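You operate a simulated robot arm through the tools that you are given. There is no shell and no other tool. Be economical: measure what you need, move in short steps, check, and stop when the job is done.

Carry out the task below with a simulated robot arm. There is one attempt and no reset: what you move stays moved.

TASK
Put the grease stick on the white plate. Then take the green tumbler from the dining table and put it on top of the marble column there.

It is judged by the outcome, as a careful person would: the job done as asked, and still so three seconds after it is handed in. It fails if anything else is knocked over, pushed out of place, dropped, spilled or broken.

THE ROBOT
A 6-joint arm with a two-finger parallel gripper, fixed in place. Base frame: the origin is at the foot of the arm, x ahead of it, y to its left, z up; the work surface is at about z = 0.75. Lengths are in m, angles in degrees, forces in N, time in s.
With the tool pointing down near the work surface it reaches from about 0.18 to 0.64 m from the base axis. Its first joint turns from -66.0 to 66.0 degrees. Payload 2.7 kg.
Tool frame: the origin (TCP) lies between the finger pads and is the grasp point; the fingertips stand 0.023 m ahead of it; z points along the fingers, y is the line along which they close. The gripper opens to 0.094 m. The fingers are 0.038 m wide and 0.01 m thick; the gripper's body (0.054 by 0.096 m) begins 0.039 m behind the TCP.
Orientation is told as [roll, pitch, yaw] about the base's x, y, z axes, in that order, counted from this pose: with the fingers straight down and closing along the base's y, the tool's x points along the base's -x, its y along +y and its z along -z.

THE INTERFACE
- The arm moves only by the tool servo_tool. Its arguments are lists of equal length, an entry for each row: "delta_rot": the turn, a rotation vector about the tool's x, y, z in units of 180 degrees (1.0 is 180 degrees), a list of three; "travel": the shift along the tool's x, y, z in units of 500 mm (1.0 is 500 mm), a list of three; "grip": the finger opening in cm, from 0 to 9.4. In form: {"delta_rot": [[ax, ay, az], ...], "travel": [[x, y, z], ...], "grip": [grip, ...]}. A call has 1 to 8 rows; each row is the pose to reach, as a shift and turn from the pose commanded when the call began, along the tool's axes at that moment. A call with a number of a shift or a turn outside -1 to 1 is refused whole. A row lasts 0.2 s, in which the tool goes at most 0.05 m and 8.6 degrees; a call with a longer step from one row to the next is refused whole, and so is a gripper value outside its range. A pose out of reach is approached as far as the arm can. The call stops where the force on the tool passes 40 N (or 10 N more than at its start, if that is more) or the arm is blocked; 0.2 s more then pass. The fingers move at their own pace (about 0.045 m/s each) and stop on an object; they squeeze with about 25 N. The grip force told is the motor's: it shows also when the fingers shut on nothing. Time passes only in rows, and 0.2 s behind the last, so rows that repeat a pose let the fingers close. It gives the time, the measured TCP pose, the force on the tool (base axes), the opening and the grip force at its end, in the units of the frame above (readings bear some noise), and new pictures: "pictures" is both (left out), scene, wrist or none.
- Cameras (640 x 400 px; columns grow to the right, rows downward): "scene" is fixed at [0.06, -0.4184, 1.4128]; the picture's right is [0.90, -0.45, 0.00], its down [-0.23, -0.46, -0.86] and it looks along [0.38, 0.77, -0.51] (base axes); focal length 328 px, centre (320, 200). "wrist" rides on the gripper at [-0.039, 0, -0.044] in the tool frame; the picture's right is [0.00, -1.00, 0.00], its down [0.97, 0.00, -0.24] and it looks along [0.24, 0.00, 0.97] (tool axes); focal length 218 px, centre (320, 200).
- point_at(camera, pixels): there is no depth. For up to 12 entries [column, row, z] of the newest picture of that camera ("zoom" is the newest enlarged one), the place [x, y] in the base frame at which the ray of that pixel passes the height z, good to about 0.002 m. No time passes.
- close_up(camera, box): a new picture of the part [left, top, right, bottom] of that camera's present view, enlarged. No time passes.
- hand_in(): hands the job in; it is judged then, once.

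Work in short steps. Measure before you move; look again where a grasp or a placing could have gone wrong, and mend it. You have 80 turns and 120 pictures in all, the two below and enlarged ones among them. Open the gripper and draw the arm clear of the work before you hand the job in, unless the task says otherwise; then end with one line.

The tools are called as a command line: name --argument value ..., lists and objects as JSON in quotes. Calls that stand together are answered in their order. servo_tool: Moves the arm, as the interface text tells. Its arguments: {"type":"object","properties":{"delta_rot":{"type":"array","items":{"type":"array","items":{"type":"number"}}},"travel":{"type":"array","items":{"type":"array","items":{"type":"number"}}},"grip":{"type":"array","items":{"type":"number"}},"pictures":{"type":"string","enum":["both","scene","wrist","none"]}},"required":["delta_rot","travel","grip"]} The other tools are called the same way: point_at (camera, pixels) gives the place at which the rays of pixels pass given heights; close_up (camera, box) takes an enlarged picture of a part of a camera's view; hand_in () hands the job in.

At the start:

```text
time: 0.0
eef_pos: [0.376, 0.1007, 1.1272]
tcp_rot: [-0.1, 0.0, 0.1]
force: [-0.2, 0.0, 0.0]
width: 0.0943
grasp_force: 0.0
```

scene: 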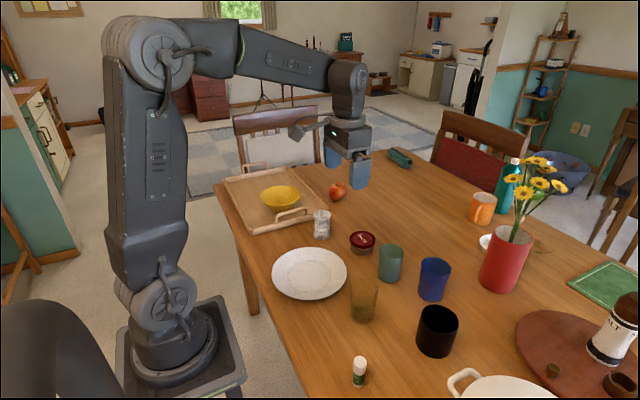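
wrist: 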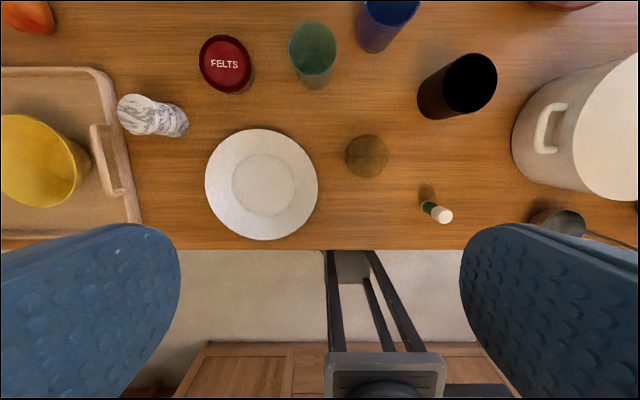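

The grease stick is probably the small green and white stick near scene (359,371). The marble column is near (322,224), and the green tumbler near (390,263). I'll zoom in on all three and get their positions.

close_up --camera "scene" --box '[260, 190, 480, 400]'

close_up --camera "wrist" --box '[100, 0, 520, 260]'

point_at --camera "scene" --pixels '[[359, 385, 0.75], [359, 361, 0.81], [322, 238, 0.75], [322, 213, 0.83], [390, 281, 0.75], [390, 250, 0.85], [310, 272, 0.76]]'

point_at --camera "wrist" --pixels '[[426, 206, 0.75], [442, 215, 0.81], [176, 122, 0.75], [137, 113, 0.83], [314, 77, 0.75], [312, 45, 0.85], [262, 184, 0.76]]'

```text
1.90 times, centred on (370, 295) of scene
```

zoom: 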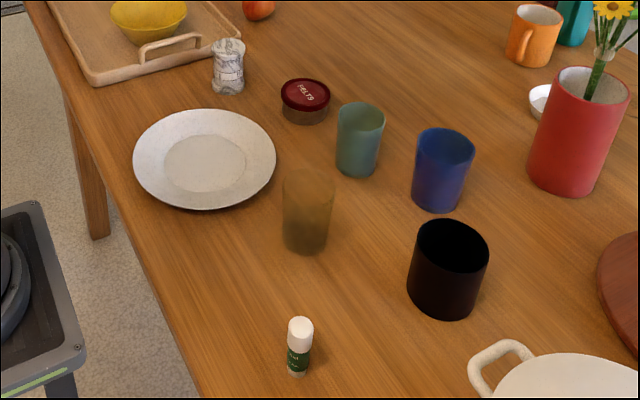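

```text
1.52 times, centred on (310, 130) of wrist
```

zoom: 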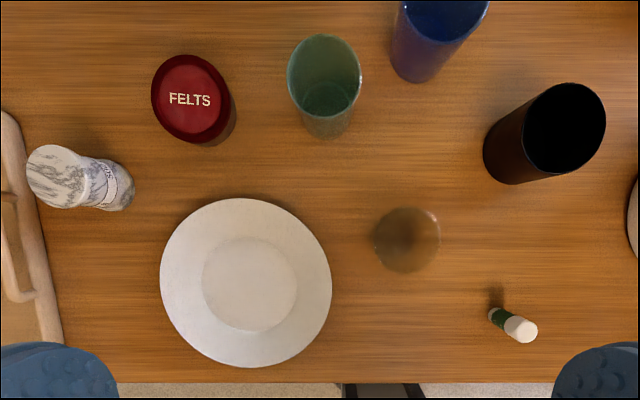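

```text
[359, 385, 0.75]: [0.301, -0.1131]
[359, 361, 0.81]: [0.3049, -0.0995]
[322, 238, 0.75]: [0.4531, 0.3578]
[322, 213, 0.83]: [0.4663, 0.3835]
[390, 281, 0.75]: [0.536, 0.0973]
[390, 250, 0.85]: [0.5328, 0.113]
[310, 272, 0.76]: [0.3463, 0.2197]
```

```text
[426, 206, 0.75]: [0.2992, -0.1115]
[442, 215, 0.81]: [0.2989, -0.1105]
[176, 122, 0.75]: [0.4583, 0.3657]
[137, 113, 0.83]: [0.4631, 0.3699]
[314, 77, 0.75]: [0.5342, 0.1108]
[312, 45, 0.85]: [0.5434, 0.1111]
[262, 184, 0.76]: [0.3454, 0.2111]
```

Next I need heights and sizes, so I'll intersect the rays from both cameras for the stick top, column top, tumbler rim and brown glass.

close_up --camera "scene" --box '[290, 190, 430, 290]'

point_at --camera "wrist" --pixels '[[137, 113, 0.8], [137, 113, 0.82], [137, 113, 0.84], [118, 113, 0.83], [157, 113, 0.83], [289, 49, 0.85], [337, 49, 0.85], [313, 22, 0.85], [313, 72, 0.85], [205, 184, 0.77], [318, 184, 0.77]]'

point_at --camera "scene" --pixels '[[322, 214, 0.8], [322, 214, 0.82], [322, 214, 0.84], [390, 250, 0.83], [390, 250, 0.84], [390, 250, 0.86], [363, 281, 0.85], [363, 281, 0.83], [359, 359, 0.82], [359, 359, 0.8]]'

```text
4.00 times, centred on (360, 240) of scene
```

zoom: 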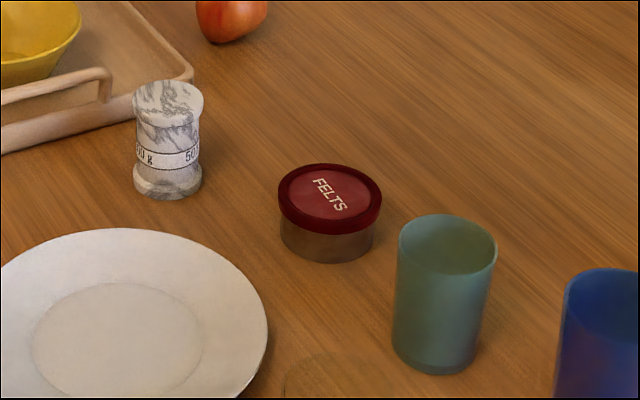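

```text
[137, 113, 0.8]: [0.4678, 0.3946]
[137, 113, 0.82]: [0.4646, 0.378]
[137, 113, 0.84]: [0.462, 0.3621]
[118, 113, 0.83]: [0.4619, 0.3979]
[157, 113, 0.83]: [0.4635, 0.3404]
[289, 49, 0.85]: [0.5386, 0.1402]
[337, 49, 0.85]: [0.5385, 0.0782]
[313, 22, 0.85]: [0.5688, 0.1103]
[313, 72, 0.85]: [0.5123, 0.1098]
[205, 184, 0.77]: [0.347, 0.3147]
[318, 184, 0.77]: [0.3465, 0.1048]
```

```text
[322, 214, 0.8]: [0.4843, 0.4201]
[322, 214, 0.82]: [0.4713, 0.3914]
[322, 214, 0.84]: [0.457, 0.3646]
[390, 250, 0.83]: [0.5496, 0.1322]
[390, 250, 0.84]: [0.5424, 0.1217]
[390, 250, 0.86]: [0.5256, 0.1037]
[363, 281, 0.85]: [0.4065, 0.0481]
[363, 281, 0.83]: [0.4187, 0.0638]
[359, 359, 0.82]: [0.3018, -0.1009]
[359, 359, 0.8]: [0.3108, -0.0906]
```

The column top is at about (0.460, 0.364, z 0.84) and roughly 0.053 m wide. The tumbler is at about (0.537, 0.111), with its rim near 0.848 and a diameter of about 0.06. The stick is at (0.300, -0.111), about 0.08 tall. I'll move above the stick.

servo_tool --delta_rot '[[0, 0, 0], [0, 0, 0], [0, 0, 0], [0, 0, 0], [0, 0, 0], [0, 0, 0], [0, 0, 0]]' --travel '[[0.022, -0.06, 0.05], [0.044, -0.121, 0.1], [0.066, -0.181, 0.15], [0.088, -0.242, 0.2], [0.11, -0.302, 0.25], [0.131, -0.363, 0.3], [0.152, -0.423, 0.354]]' --grip '[6, 6, 6, 6, 6, 6, 6]'

```text
time: 1.6
eef_pos: [0.3019, -0.1107, 0.9515]
tcp_rot: [0.2, 0.0, 0.2]
force: [0.1, 0.1, -0.7]
width: 0.0601
grasp_force: 0.0
```

scene: 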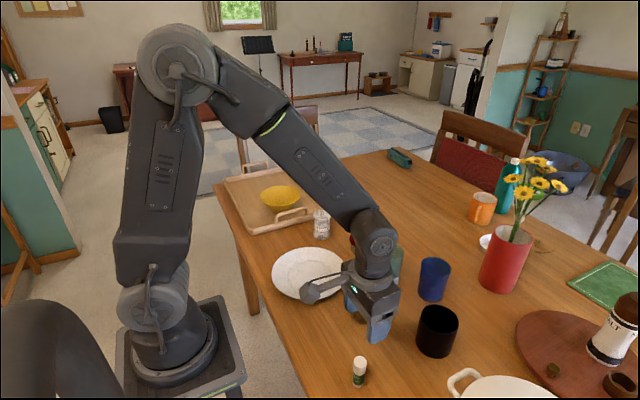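
wrist: 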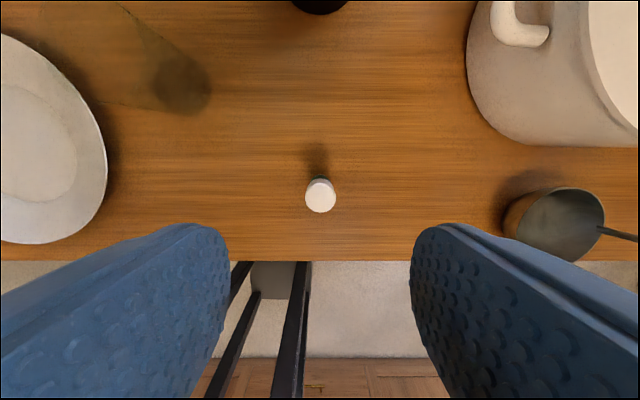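

The stick's top is at wrist (320,195), so I'll refine its position. I'll also check the scoop near (555,215) for clearance.

point_at --camera "wrist" --pixels '[[320, 194, 0.82], [320, 194, 0.83], [305, 194, 0.825], [336, 194, 0.825], [320, 179, 0.75], [320, 179, 0.825], [320, 213, 0.825], [503, 215, 0.8], [503, 215, 0.76]]'

close_up --camera "scene" --box '[310, 330, 410, 400]'

```text
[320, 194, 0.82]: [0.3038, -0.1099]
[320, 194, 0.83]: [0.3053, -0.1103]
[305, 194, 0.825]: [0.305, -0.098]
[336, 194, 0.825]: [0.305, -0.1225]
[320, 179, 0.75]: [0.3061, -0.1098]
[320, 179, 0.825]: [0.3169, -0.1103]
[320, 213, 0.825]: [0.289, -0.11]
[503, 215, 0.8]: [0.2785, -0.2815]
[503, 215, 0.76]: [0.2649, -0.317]
```

```text
5.71 times, centred on (360, 365) of scene
```

zoom: 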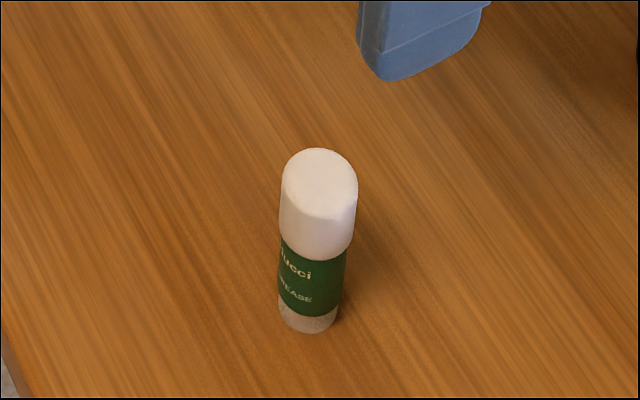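

The label reads "...REASE", which confirms the stick, and the TCP is already aligned with it. I'll descend 0.153 m and close.

servo_tool --delta_rot '[[0, 0, 0], [0, 0, 0], [0, 0, 0], [0, 0, 0], [0, 0, 0], [0, 0, 0], [0, 0, 0], [0, 0, 0]]' --travel '[[0, 0, 0.08], [0, 0, 0.16], [0, 0, 0.23], [0, 0, 0.28], [0, 0, 0.306], [0, 0, 0.306], [0, 0, 0.306], [0, 0, 0.306]]' --grip '[6, 6, 6, 6, 6, 6, 1, 1]'

servo_tool --delta_rot '[[0, 0, 0], [0, 0, 0]]' --travel '[[0, 0, 0], [0, 0, 0]]' --grip '[0.5, 0.5]'

```text
time: 3.4
eef_pos: [0.3001, -0.11, 0.7975]
tcp_rot: [0.0, 0.0, 0.0]
force: [0.1, -0.3, 1.0]
width: 0.0235
grasp_force: 19.2
```

scene: 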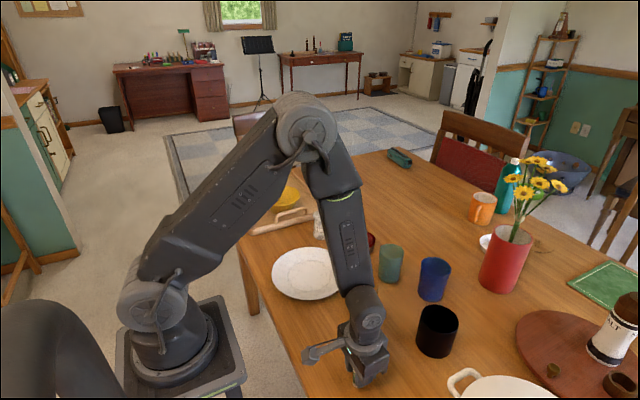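
wrist: 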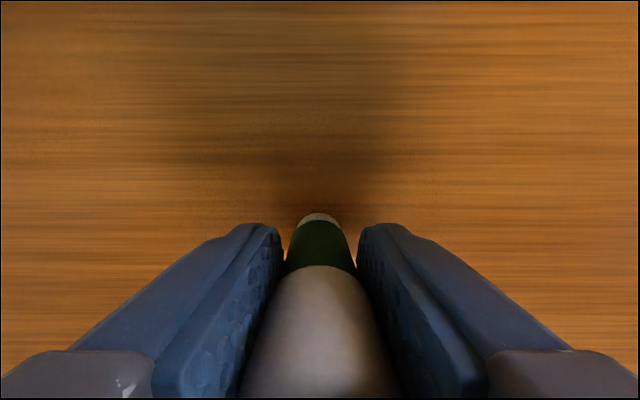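

```text
time: 4.0
eef_pos: [0.3002, -0.1104, 0.7975]
tcp_rot: [0.0, 0.0, 0.0]
force: [0.9, 0.1, 0.2]
width: 0.0231
grasp_force: 25.2
```

scene: 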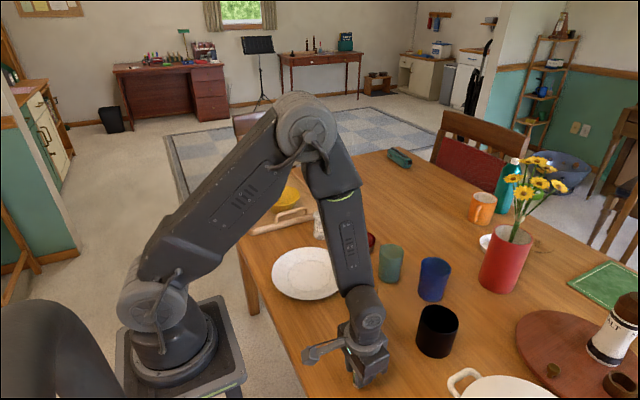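
wrist: 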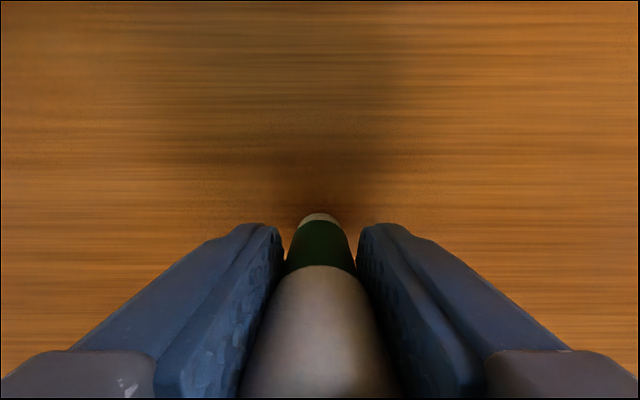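

The stick is held at width 0.023. I'll lift it 0.15 and move over the plate centre at about (0.344, 0.211).

servo_tool --delta_rot '[[0, 0, 0], [0, 0, 0], [0, 0, 0], [0, 0, 0]]' --travel '[[0, 0, -0.06], [0, 0, -0.14], [0, 0, -0.22], [0, 0, -0.3]]' --grip '[0.5, 0.5, 0.5, 0.5]' --pictures "none"

servo_tool --delta_rot '[[0, 0, 0], [0, 0, 0], [0, 0, 0], [0, 0, 0], [0, 0, 0], [0, 0, 0], [0, 0, 0], [0, 0, 0]]' --travel '[[-0.011, 0.07, 0], [-0.022, 0.16, 0], [-0.035, 0.25, 0], [-0.047, 0.34, 0], [-0.06, 0.43, 0], [-0.073, 0.52, 0], [-0.084, 0.6, 0], [-0.09, 0.642, 0]]' --grip '[0.5, 0.5, 0.5, 0.5, 0.5, 0.5, 0.5, 0.5]'

```text
time: 5.0
eef_pos: [0.3017, -0.1101, 0.9483]
tcp_rot: [0.0, 0.0, 0.1]
force: [0.1, -0.1, 0.4]
width: 0.0232
grasp_force: 24.9
```

```text
time: 6.8
eef_pos: [0.3454, 0.2098, 0.9456]
tcp_rot: [0.0, 0.0, 0.0]
force: [0.0, 0.0, -1.0]
width: 0.0227
grasp_force: 25.0
```

scene: 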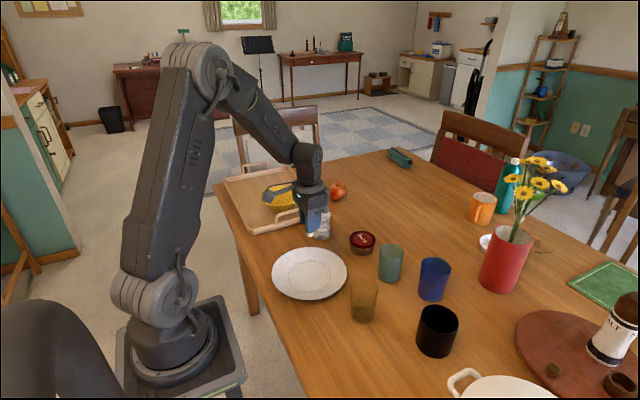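
wrist: 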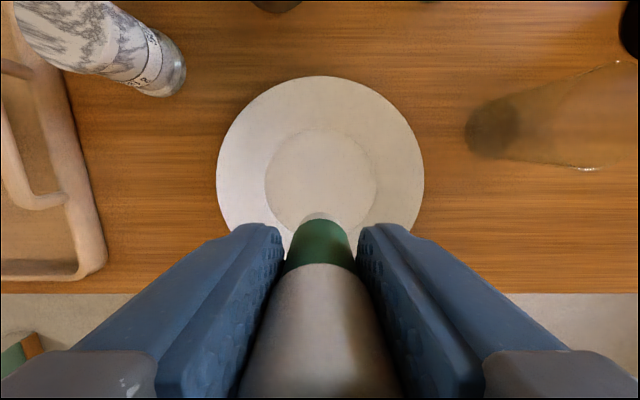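

Before descending I'll check where the plate's inner disc is centred in this view.

point_at --camera "wrist" --pixels '[[320, 178, 0.755], [265, 180, 0.755], [377, 180, 0.755], [320, 128, 0.755], [181, 77, 0.75], [145, 95, 0.75]]'

```text
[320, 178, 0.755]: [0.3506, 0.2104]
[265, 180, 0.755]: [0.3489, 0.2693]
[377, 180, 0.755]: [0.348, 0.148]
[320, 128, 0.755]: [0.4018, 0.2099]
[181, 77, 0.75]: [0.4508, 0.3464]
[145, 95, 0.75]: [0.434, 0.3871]
```

The inner disc is centred on the TCP with a radius of about 0.06. I'll descend to just above the plate, then step down in small moves.

servo_tool --delta_rot '[[0, 0, 0], [0, 0, 0], [0, 0, 0], [0, 0, 0], [0, 0, 0]]' --travel '[[0, 0, 0.07], [0, 0, 0.15], [0, 0, 0.22], [0, 0, 0.26], [0, 0, 0.274]]' --grip '[0.5, 0.5, 0.5, 0.5, 0.5]' --pictures "wrist"

servo_tool --delta_rot '[[0, 0, 0]]' --travel '[[0, 0, 0.008]]' --grip '[0.5]' --pictures "none"

```text
time: 8.0
eef_pos: [0.3447, 0.2116, 0.8107]
tcp_rot: [0.0, -0.1, -0.1]
force: [-0.2, 0.1, -0.8]
width: 0.0229
grasp_force: 24.7
```

wrist: 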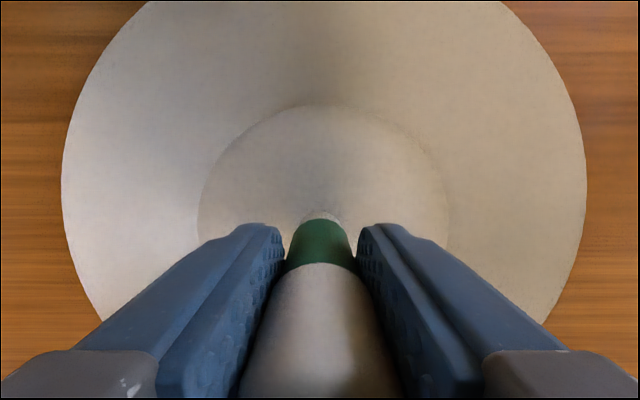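

```text
time: 8.4
eef_pos: [0.3451, 0.2114, 0.8073]
tcp_rot: [0.0, -0.1, 0.0]
force: [0.0, 0.3, -0.3]
width: 0.0225
grasp_force: 24.6
```

There's no contact yet, so I'll keep stepping down a couple of millimetres at a time.

servo_tool --delta_rot '[[0, 0, 0]]' --travel '[[0, 0, 0.005]]' --grip '[0.5]' --pictures "none"

servo_tool --delta_rot '[[0, 0, 0]]' --travel '[[0, 0, 0.004]]' --grip '[0.5]' --pictures "wrist"

```text
time: 8.8
eef_pos: [0.3469, 0.2119, 0.8045]
tcp_rot: [0.1, 0.0, 0.1]
force: [0.3, 0.3, -1.1]
width: 0.023
grasp_force: 25.2
```

```text
time: 9.2
eef_pos: [0.3459, 0.2113, 0.8055]
tcp_rot: [0.0, -0.2, 0.0]
force: [-5.3, -2.4, 26.9]
width: 0.0227
grasp_force: 25.3
```

wrist: 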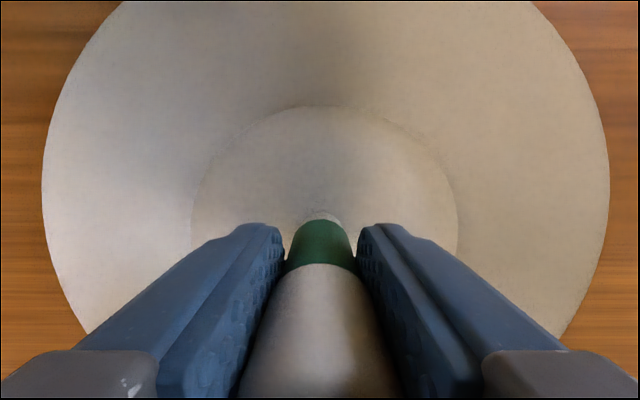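

Contact came with 27 N, so I'll relax by 1 mm and open partly.

servo_tool --delta_rot '[[0, 0, 0], [0, 0, 0], [0, 0, 0], [0, 0, 0], [0, 0, 0]]' --travel '[[0, 0, -0.003], [0, 0, -0.003], [0, 0, -0.003], [0, 0, -0.003], [0, 0, -0.003]]' --grip '[0.5, 2.4, 3, 4, 5]' --pictures "wrist"

```text
time: 10.4
eef_pos: [0.3452, 0.2108, 0.8026]
tcp_rot: [0.1, 0.0, 0.0]
force: [-0.1, 0.4, -0.1]
width: 0.0499
grasp_force: 0.0
```

wrist: 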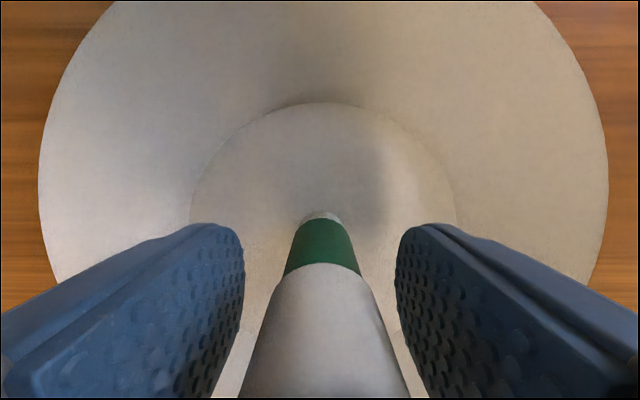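

The stick is standing free, so I'll rise straight up 0.2 m to TCP z of about 1.0.

servo_tool --delta_rot '[[0, 0, 0], [0, 0, 0], [0, 0, 0], [0, 0, 0], [0, 0, 0], [0, 0, 0]]' --travel '[[0, 0, -0.04], [0, 0, -0.1], [0, 0, -0.18], [0, 0, -0.26], [0, 0, -0.34], [0, 0, -0.4]]' --grip '[5, 5, 5, 5, 5, 5]'

```text
time: 11.8
eef_pos: [0.3466, 0.2107, 1.0059]
tcp_rot: [0.0, 0.0, -0.1]
force: [0.0, -0.3, 0.4]
width: 0.0501
grasp_force: 0.0
```

scene: 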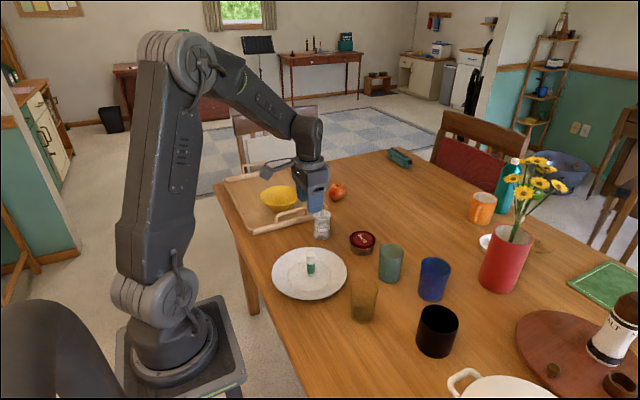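
wrist: 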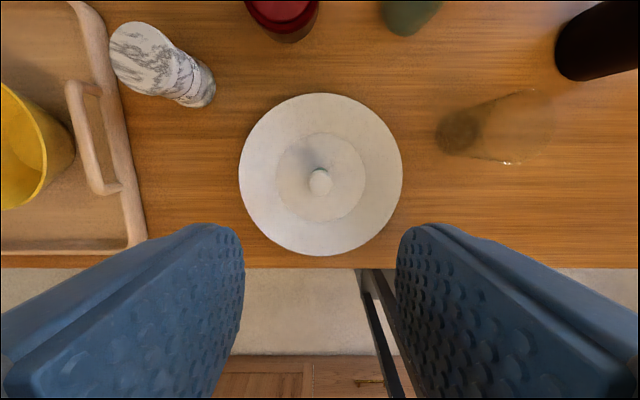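

The stick stands on the plate. Now I'll move above the tumbler.

servo_tool --delta_rot '[[0, 0, 0], [0, 0, 0], [0, 0, 0], [0, 0, 0], [0, 0, 0], [0, 0, 0]]' --travel '[[-0.06, -0.03, 0], [-0.13, -0.067, 0], [-0.2, -0.104, 0], [-0.27, -0.14, 0], [-0.34, -0.178, 0], [-0.382, -0.2, 0]]' --grip '[6, 7, 8, 8.5, 8.5, 8.5]'

```text
time: 13.2
eef_pos: [0.5374, 0.1096, 1.0023]
tcp_rot: [0.0, -0.1, 0.0]
force: [0.4, 0.2, -0.1]
width: 0.0849
grasp_force: 0.2
```

scene: 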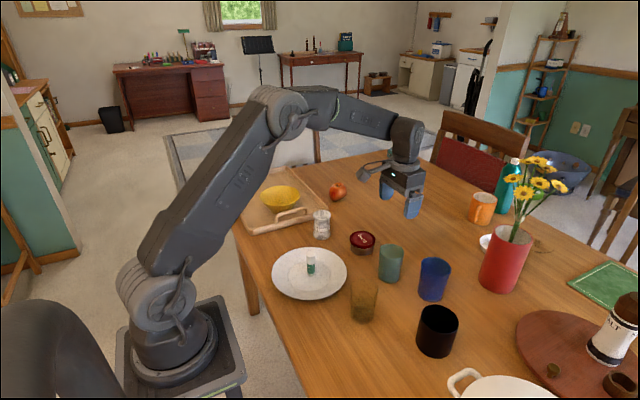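
wrist: 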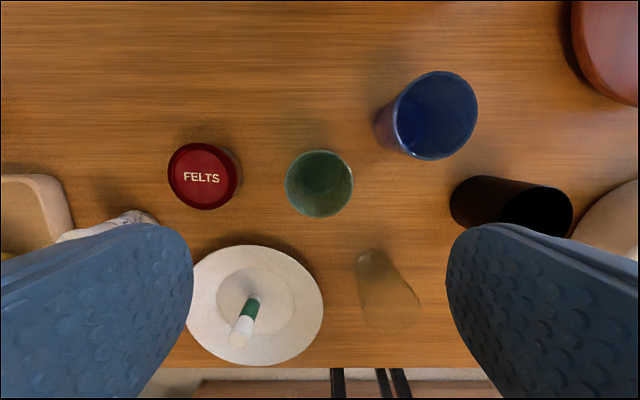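

close_up --camera "wrist" --box '[150, 60, 490, 270]'

point_at --camera "wrist" --pixels '[[285, 184, 0.848], [354, 184, 0.848], [320, 150, 0.848], [320, 218, 0.848], [241, 178, 0.79], [390, 120, 0.848], [376, 128, 0.76]]'

```text
1.88 times, centred on (320, 165) of wrist
```

zoom: 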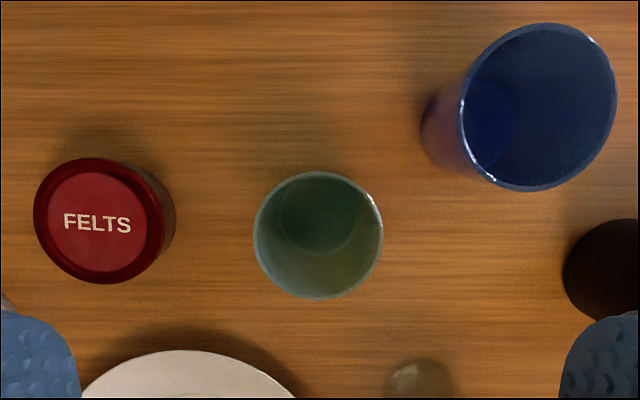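

```text
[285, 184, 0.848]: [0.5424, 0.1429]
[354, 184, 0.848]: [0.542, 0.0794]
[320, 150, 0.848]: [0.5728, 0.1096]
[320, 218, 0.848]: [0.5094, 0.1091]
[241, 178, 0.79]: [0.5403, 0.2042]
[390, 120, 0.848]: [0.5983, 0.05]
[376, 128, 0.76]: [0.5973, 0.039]
```

The tumbler is centred at about (0.541, 0.110) with a 0.0635 rim, and its neighbours are clear. I'll descend to TCP 0.812 and grip it.

servo_tool --delta_rot '[[0, 0, 0], [0, 0, 0], [0, 0, 0], [0, 0, 0], [0, 0, 0], [0, 0, 0], [0, 0, 0]]' --travel '[[-0.007, 0.001, 0.06], [-0.007, 0.001, 0.14], [-0.007, 0.001, 0.22], [-0.007, 0.001, 0.29], [-0.007, 0.001, 0.34], [-0.007, 0.001, 0.37], [-0.007, 0.001, 0.38]]' --grip '[8.5, 8.5, 8.5, 8.5, 8.5, 8.5, 8.5]' --pictures "both"

```text
time: 14.8
eef_pos: [0.5395, 0.1114, 0.8124]
tcp_rot: [0.1, 0.0, 0.0]
force: [0.0, -0.9, 0.4]
width: 0.0849
grasp_force: 0.1
```

scene: 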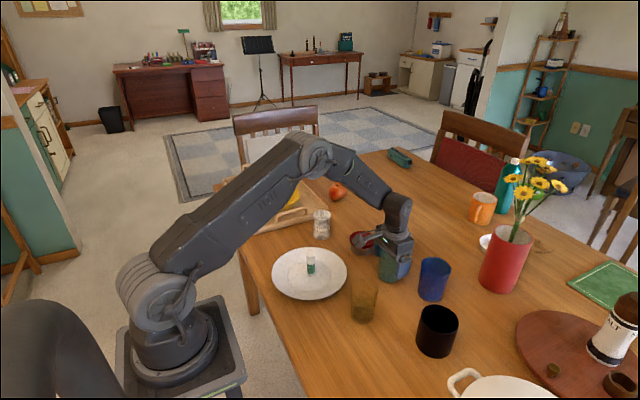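
wrist: 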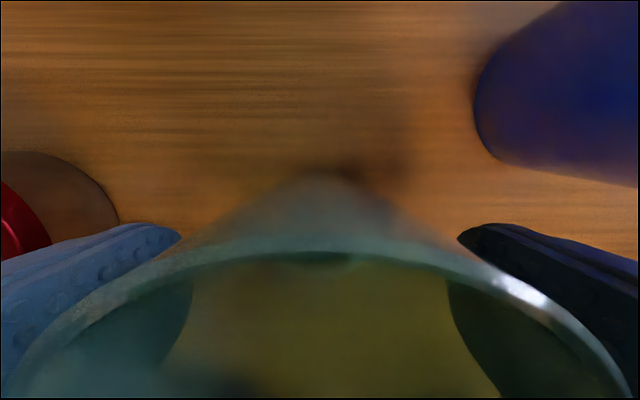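

The fingers straddle the tumbler, so I'll close.

servo_tool --delta_rot '[[0, 0, 0], [0, 0, 0], [0, 0, 0], [0, 0, 0]]' --travel '[[0, 0, 0], [0, 0, 0], [0, 0, 0], [0, 0, 0]]' --grip '[5, 5, 5, 5]' --pictures "none"

servo_tool --delta_rot '[[0, 0, 0], [0, 0, 0], [0, 0, 0], [0, 0, 0], [0, 0, 0], [0, 0, 0]]' --travel '[[0, 0, -0.04], [0, 0, -0.1], [0, 0, -0.17], [0, 0, -0.24], [0, 0, -0.31], [0, 0, -0.36]]' --grip '[5, 5, 5, 5, 5, 5]'

```text
time: 15.8
eef_pos: [0.5398, 0.1113, 0.8127]
tcp_rot: [0.0, 0.0, 0.0]
force: [-0.2, -0.5, 0.5]
width: 0.062
grasp_force: 24.9
```

```text
time: 17.2
eef_pos: [0.5391, 0.1117, 0.9923]
tcp_rot: [0.0, -0.1, 0.0]
force: [-0.2, -0.3, -2.7]
width: 0.0621
grasp_force: 25.6
```

scene: 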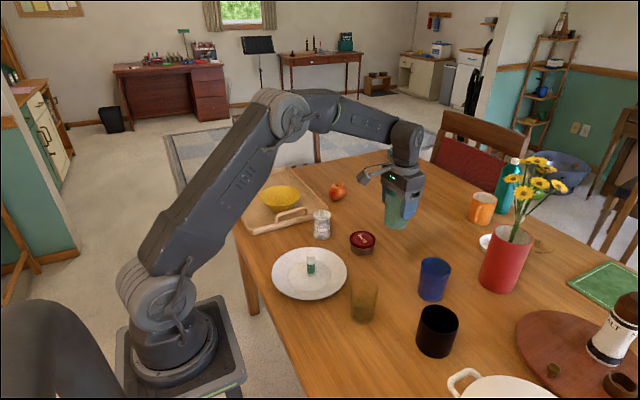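
wrist: 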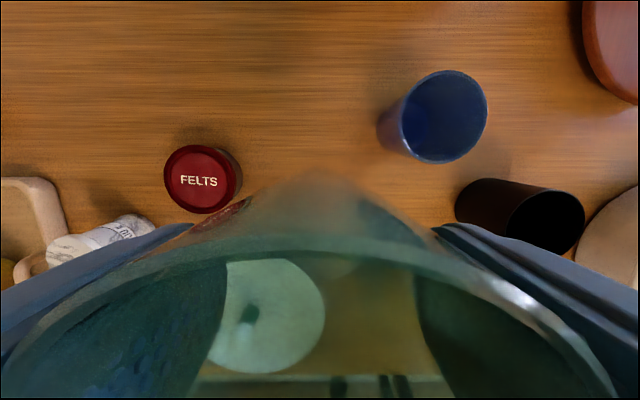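

The tumbler is lifted, with its bottom about 0.0625 below the TCP. Now I'll get the column's centre precisely, using the scene close-up for its base and top centres and the wrist view.

close_up --camera "scene" --box '[294, 200, 350, 250]'

point_at --camera "scene" --pixels '[[322, 234.2, 0.75], [322, 215.7, 0.83], [322, 215.7, 0.84], [322, 215.7, 0.85]]'

```text
8.00 times, centred on (322, 225) of scene
```

zoom: 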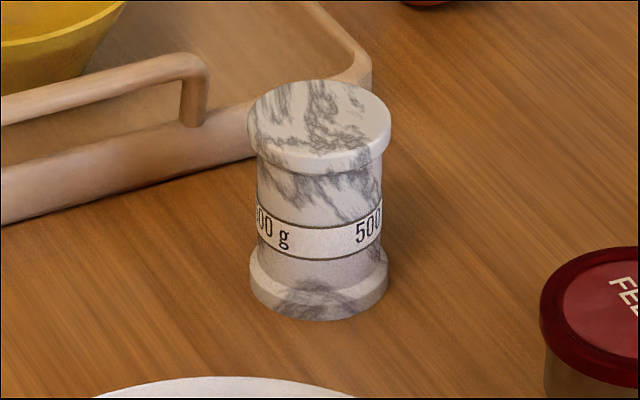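

```text
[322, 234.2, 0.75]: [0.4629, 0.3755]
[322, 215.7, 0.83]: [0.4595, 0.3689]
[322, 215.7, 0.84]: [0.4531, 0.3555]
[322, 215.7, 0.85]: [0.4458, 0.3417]
```

point_at --camera "zoom" --pixels '[[319, 118, 0.825], [319, 118, 0.83], [319, 118, 0.835], [319, 118, 0.84], [318, 282, 0.75], [318, 286, 0.75], [247, 118, 0.835], [391, 118, 0.835]]'

```text
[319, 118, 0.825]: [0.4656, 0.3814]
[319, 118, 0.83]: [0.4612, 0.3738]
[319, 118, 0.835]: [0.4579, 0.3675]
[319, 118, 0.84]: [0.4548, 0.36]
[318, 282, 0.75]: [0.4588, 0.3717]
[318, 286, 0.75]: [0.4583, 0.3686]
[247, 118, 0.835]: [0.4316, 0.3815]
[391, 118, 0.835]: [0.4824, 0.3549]
```

The column's centre is about (0.460, 0.370), its top is near 0.833 and it is about 0.057 across. I'll carry the tumbler over it with the bottom at about 0.93.

servo_tool --delta_rot '[[0, 0, 0], [0, 0, 0], [0, 0, 0], [0, 0, 0], [0, 0, 0], [0, 0, 0], [0, 0, 0], [0, 0, 0]]' --travel '[[0.013, 0.045, 0], [0.036, 0.115, 0], [0.06, 0.19, 0], [0.083, 0.27, 0], [0.108, 0.35, 0], [0.132, 0.43, 0], [0.15, 0.49, 0], [0.159, 0.517, 0]]' --grip '[5, 5, 5, 5, 5, 5, 5, 5]'

```text
time: 19.0
eef_pos: [0.4588, 0.3693, 0.9929]
tcp_rot: [0.0, -0.1, 0.0]
force: [0.2, -0.2, -1.7]
width: 0.0618
grasp_force: 24.8
```

scene: 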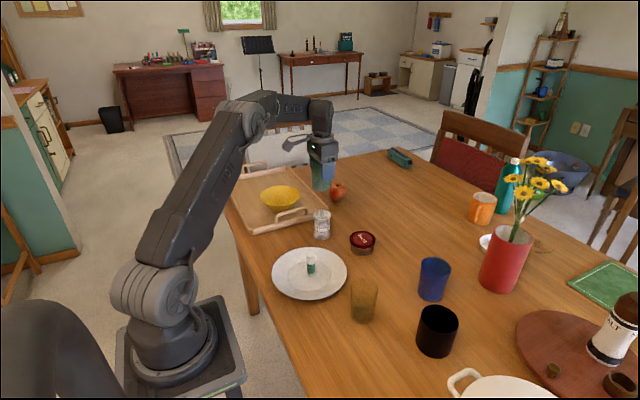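
wrist: 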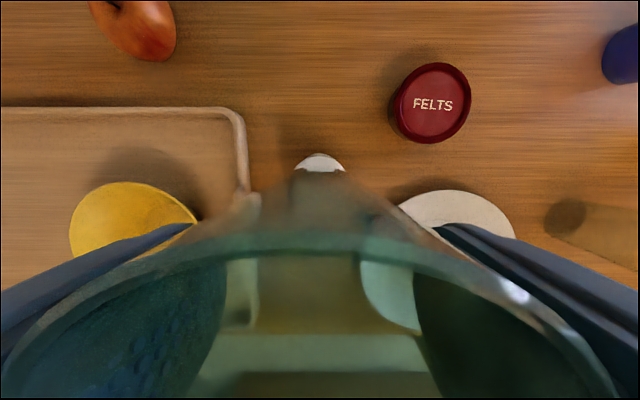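

The column's far edge shows at wrist (320,153) with its sides symmetric. I'll measure that.

close_up --camera "wrist" --box '[260, 130, 380, 205]'

point_at --camera "wrist" --pixels '[[320, 153, 0.833], [295, 170, 0.833], [345, 170, 0.833]]'

```text
5.33 times, centred on (320, 168) of wrist
```

zoom: 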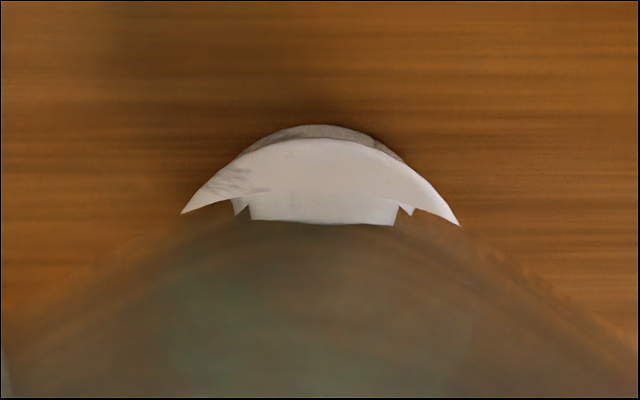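

```text
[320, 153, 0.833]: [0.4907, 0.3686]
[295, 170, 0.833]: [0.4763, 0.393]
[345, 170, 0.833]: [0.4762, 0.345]
```

point_at --camera "zoom" --pixels '[[320, 138, 0.833], [235, 160, 0.833], [405, 163, 0.833], [181, 213, 0.833], [459, 225, 0.833], [320, 124, 0.757]]'

```text
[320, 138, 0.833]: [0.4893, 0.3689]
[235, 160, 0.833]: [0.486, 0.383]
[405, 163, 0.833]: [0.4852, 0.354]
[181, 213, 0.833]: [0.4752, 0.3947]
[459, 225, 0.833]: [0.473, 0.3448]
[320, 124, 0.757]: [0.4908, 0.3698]
```

The column's centre is (0.4605, 0.3695), so the tumbler is aligned to within about 1 mm. I'll descend to just above contact.

servo_tool --delta_rot '[[0, 0, 0], [0, 0, 0], [0, 0, 0], [0, 0, 0]]' --travel '[[0, 0, 0.06], [0, 0, 0.12], [0, 0, 0.155], [0, 0, 0.17]]' --grip '[5, 5, 5, 5]'

close_up --camera "scene" --box '[270, 150, 382, 250]'

```text
time: 20.0
eef_pos: [0.4592, 0.3689, 0.9095]
tcp_rot: [0.1, 0.0, 0.2]
force: [-0.3, 0.1, -2.1]
width: 0.0619
grasp_force: 24.7
```

scene: 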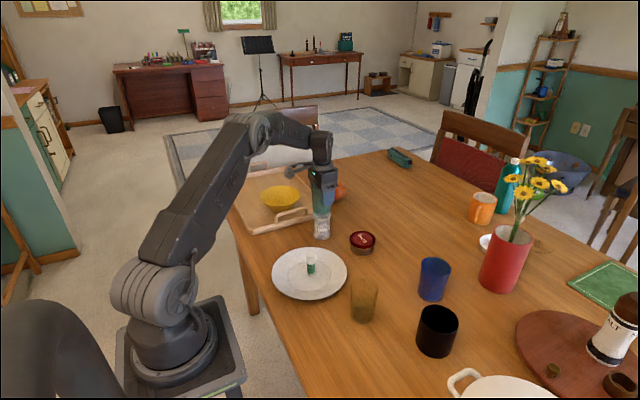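
wrist: 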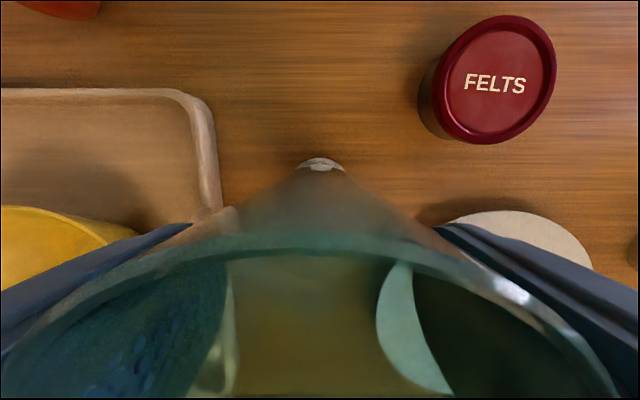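

```text
4.00 times, centred on (326, 200) of scene
```

zoom: 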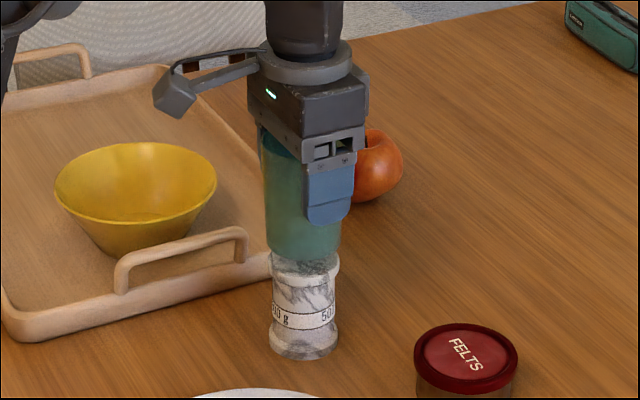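

The tumbler is well aligned and about 1 cm above the column, so I'll lower it in small steps.

servo_tool --delta_rot '[[0, 0, 0], [0, 0, 0]]' --travel '[[0, 0, 0.008], [0, 0, 0.014]]' --grip '[5, 5]' --pictures "none"

servo_tool --delta_rot '[[0, 0, 0]]' --travel '[[0, 0, 0.005]]' --grip '[5]' --pictures "none"

```text
time: 20.6
eef_pos: [0.4603, 0.3688, 0.9012]
tcp_rot: [0.0, 0.1, 0.0]
force: [0.8, 0.1, -1.7]
width: 0.0622
grasp_force: 25.1
```

```text
time: 21.0
eef_pos: [0.4615, 0.3687, 0.8997]
tcp_rot: [0.0, 0.0, 0.0]
force: [0.5, 0.3, -2.9]
width: 0.0623
grasp_force: 25.0
```

servo_tool --delta_rot '[[0, 0, 0]]' --travel '[[0, 0, 0.004]]' --grip '[5]' --pictures "none"

```text
time: 21.4
eef_pos: [0.4599, 0.3701, 0.8964]
tcp_rot: [0.1, 0.1, 0.0]
force: [-0.1, 0.1, -1.3]
width: 0.0619
grasp_force: 24.9
```

servo_tool --delta_rot '[[0, 0, 0]]' --travel '[[0, 0, 0.003]]' --grip '[5]' --pictures "none"

```text
time: 21.8
eef_pos: [0.4599, 0.3693, 0.8959]
tcp_rot: [0.0, 0.0, 0.0]
force: [-0.8, -0.2, -2.5]
width: 0.0619
grasp_force: 25.3
```

servo_tool --delta_rot '[[0, 0, 0]]' --travel '[[0, 0, 0.003]]' --grip '[5]' --pictures "none"

close_up --camera "scene" --box '[294, 185, 350, 245]'

```text
time: 22.2
eef_pos: [0.4601, 0.3688, 0.8941]
tcp_rot: [0.0, 0.0, 0.1]
force: [0.2, 0.5, -1.3]
width: 0.0619
grasp_force: 24.1
```

```text
6.67 times, centred on (322, 215) of scene
```

zoom: 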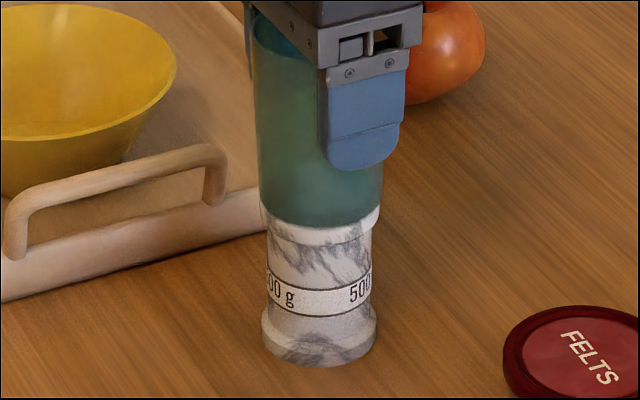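

Nearly there, so I'll keep going in steps of about 1.5 mm.

servo_tool --delta_rot '[[0, 0, 0]]' --travel '[[0, 0, 0.003]]' --grip '[5]' --pictures "none"

```text
time: 22.6
eef_pos: [0.4608, 0.3682, 0.8933]
tcp_rot: [0.2, -0.1, 0.0]
force: [-2.2, -3.1, 6.3]
width: 0.0624
grasp_force: 25.2
```

Contact at about 8 N, so the tumbler is seated. I'll open slowly.

servo_tool --delta_rot '[[0, 0, 0], [0, 0, 0], [0, 0, 0], [0, 0, 0], [0, 0, 0]]' --travel '[[0, 0, 0], [0, 0, 0], [0, 0, 0], [0, 0, 0], [0, 0, 0]]' --grip '[6.2, 6.6, 7.2, 8, 8.6]'

close_up --camera "scene" --box '[294, 185, 350, 245]'

```text
time: 23.8
eef_pos: [0.4596, 0.3685, 0.8927]
tcp_rot: [0.0, 0.0, -0.1]
force: [-0.4, 0.1, -0.4]
width: 0.0857
grasp_force: 0.2
```

scene: 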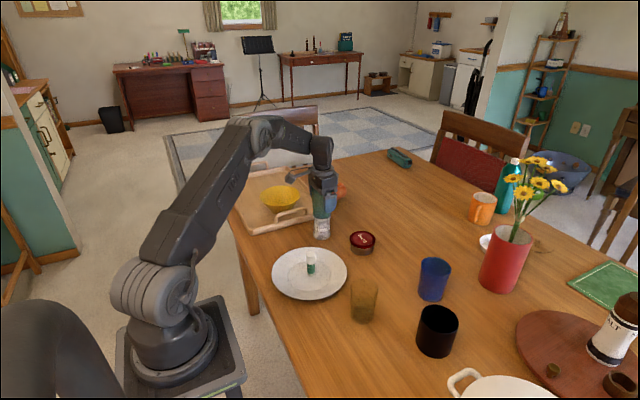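
wrist: 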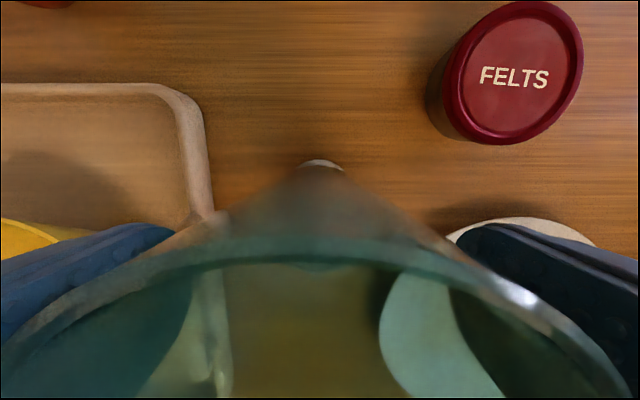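

```text
6.67 times, centred on (322, 215) of scene
```

zoom: 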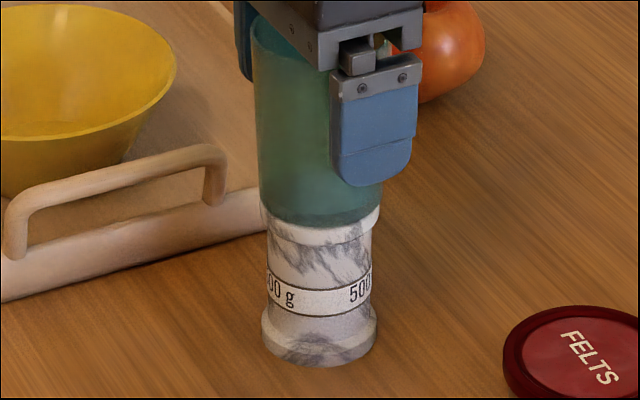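

The tumbler stands on the column and is released. I'll rise straight up and then draw back.

servo_tool --delta_rot '[[0, 0, 0], [0, 0, 0], [0, 0, 0], [0, 0, 0], [0, 0, 0], [0, 0, 0], [0, 0, 0], [0, 0, 0]]' --travel '[[0, 0, -0.02], [0, 0, -0.06], [0, 0, -0.12], [0, 0, -0.2], [0, 0, -0.28], [0.05, -0.06, -0.31], [0.1, -0.12, -0.33], [0.14, -0.18, -0.34]]' --grip '[8.6, 8.6, 8.6, 8.6, 8.6, 8.6, 8.6, 8.6]'

close_up --camera "scene" --box '[240, 150, 420, 320]'

```text
time: 25.6
eef_pos: [0.3908, 0.2783, 1.0606]
tcp_rot: [0.1, 0.0, 0.0]
force: [0.0, 0.1, 0.9]
width: 0.0859
grasp_force: 0.1
```

scene: 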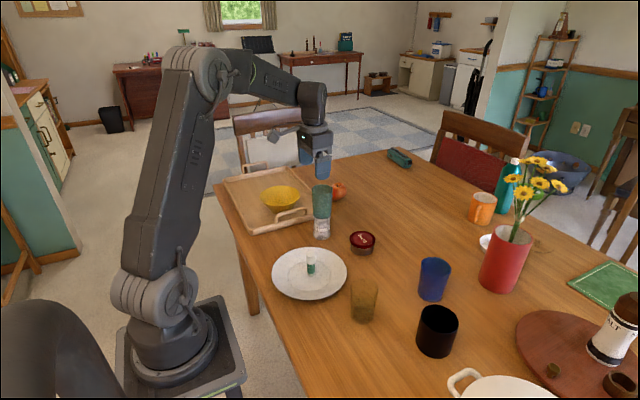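
wrist: 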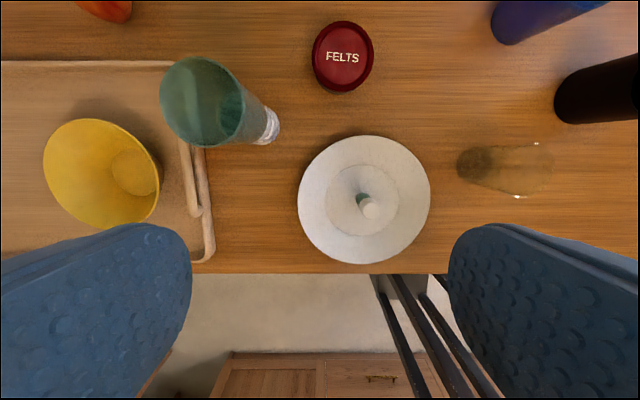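

```text
2.35 times, centred on (330, 235) of scene
```

zoom: 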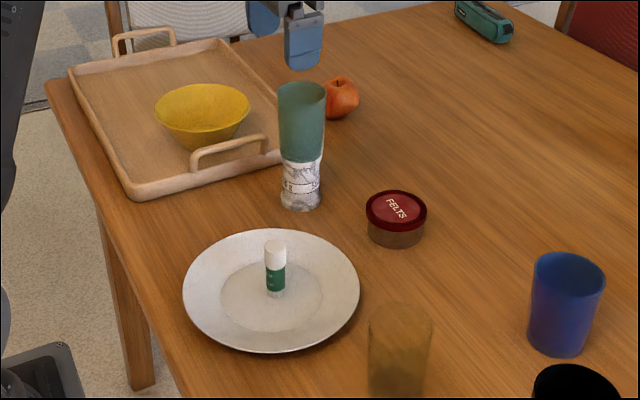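

The stick and the tumbler both stand upright in place, nothing else was disturbed, and the arm is clear. I'll hand it in.

hand_in

```text
The job is handed in.
```

The grease stick is standing on the white plate and the green tumbler is standing on top of the marble column; nothing else looked disturbed in the last pictures before I handed it in.
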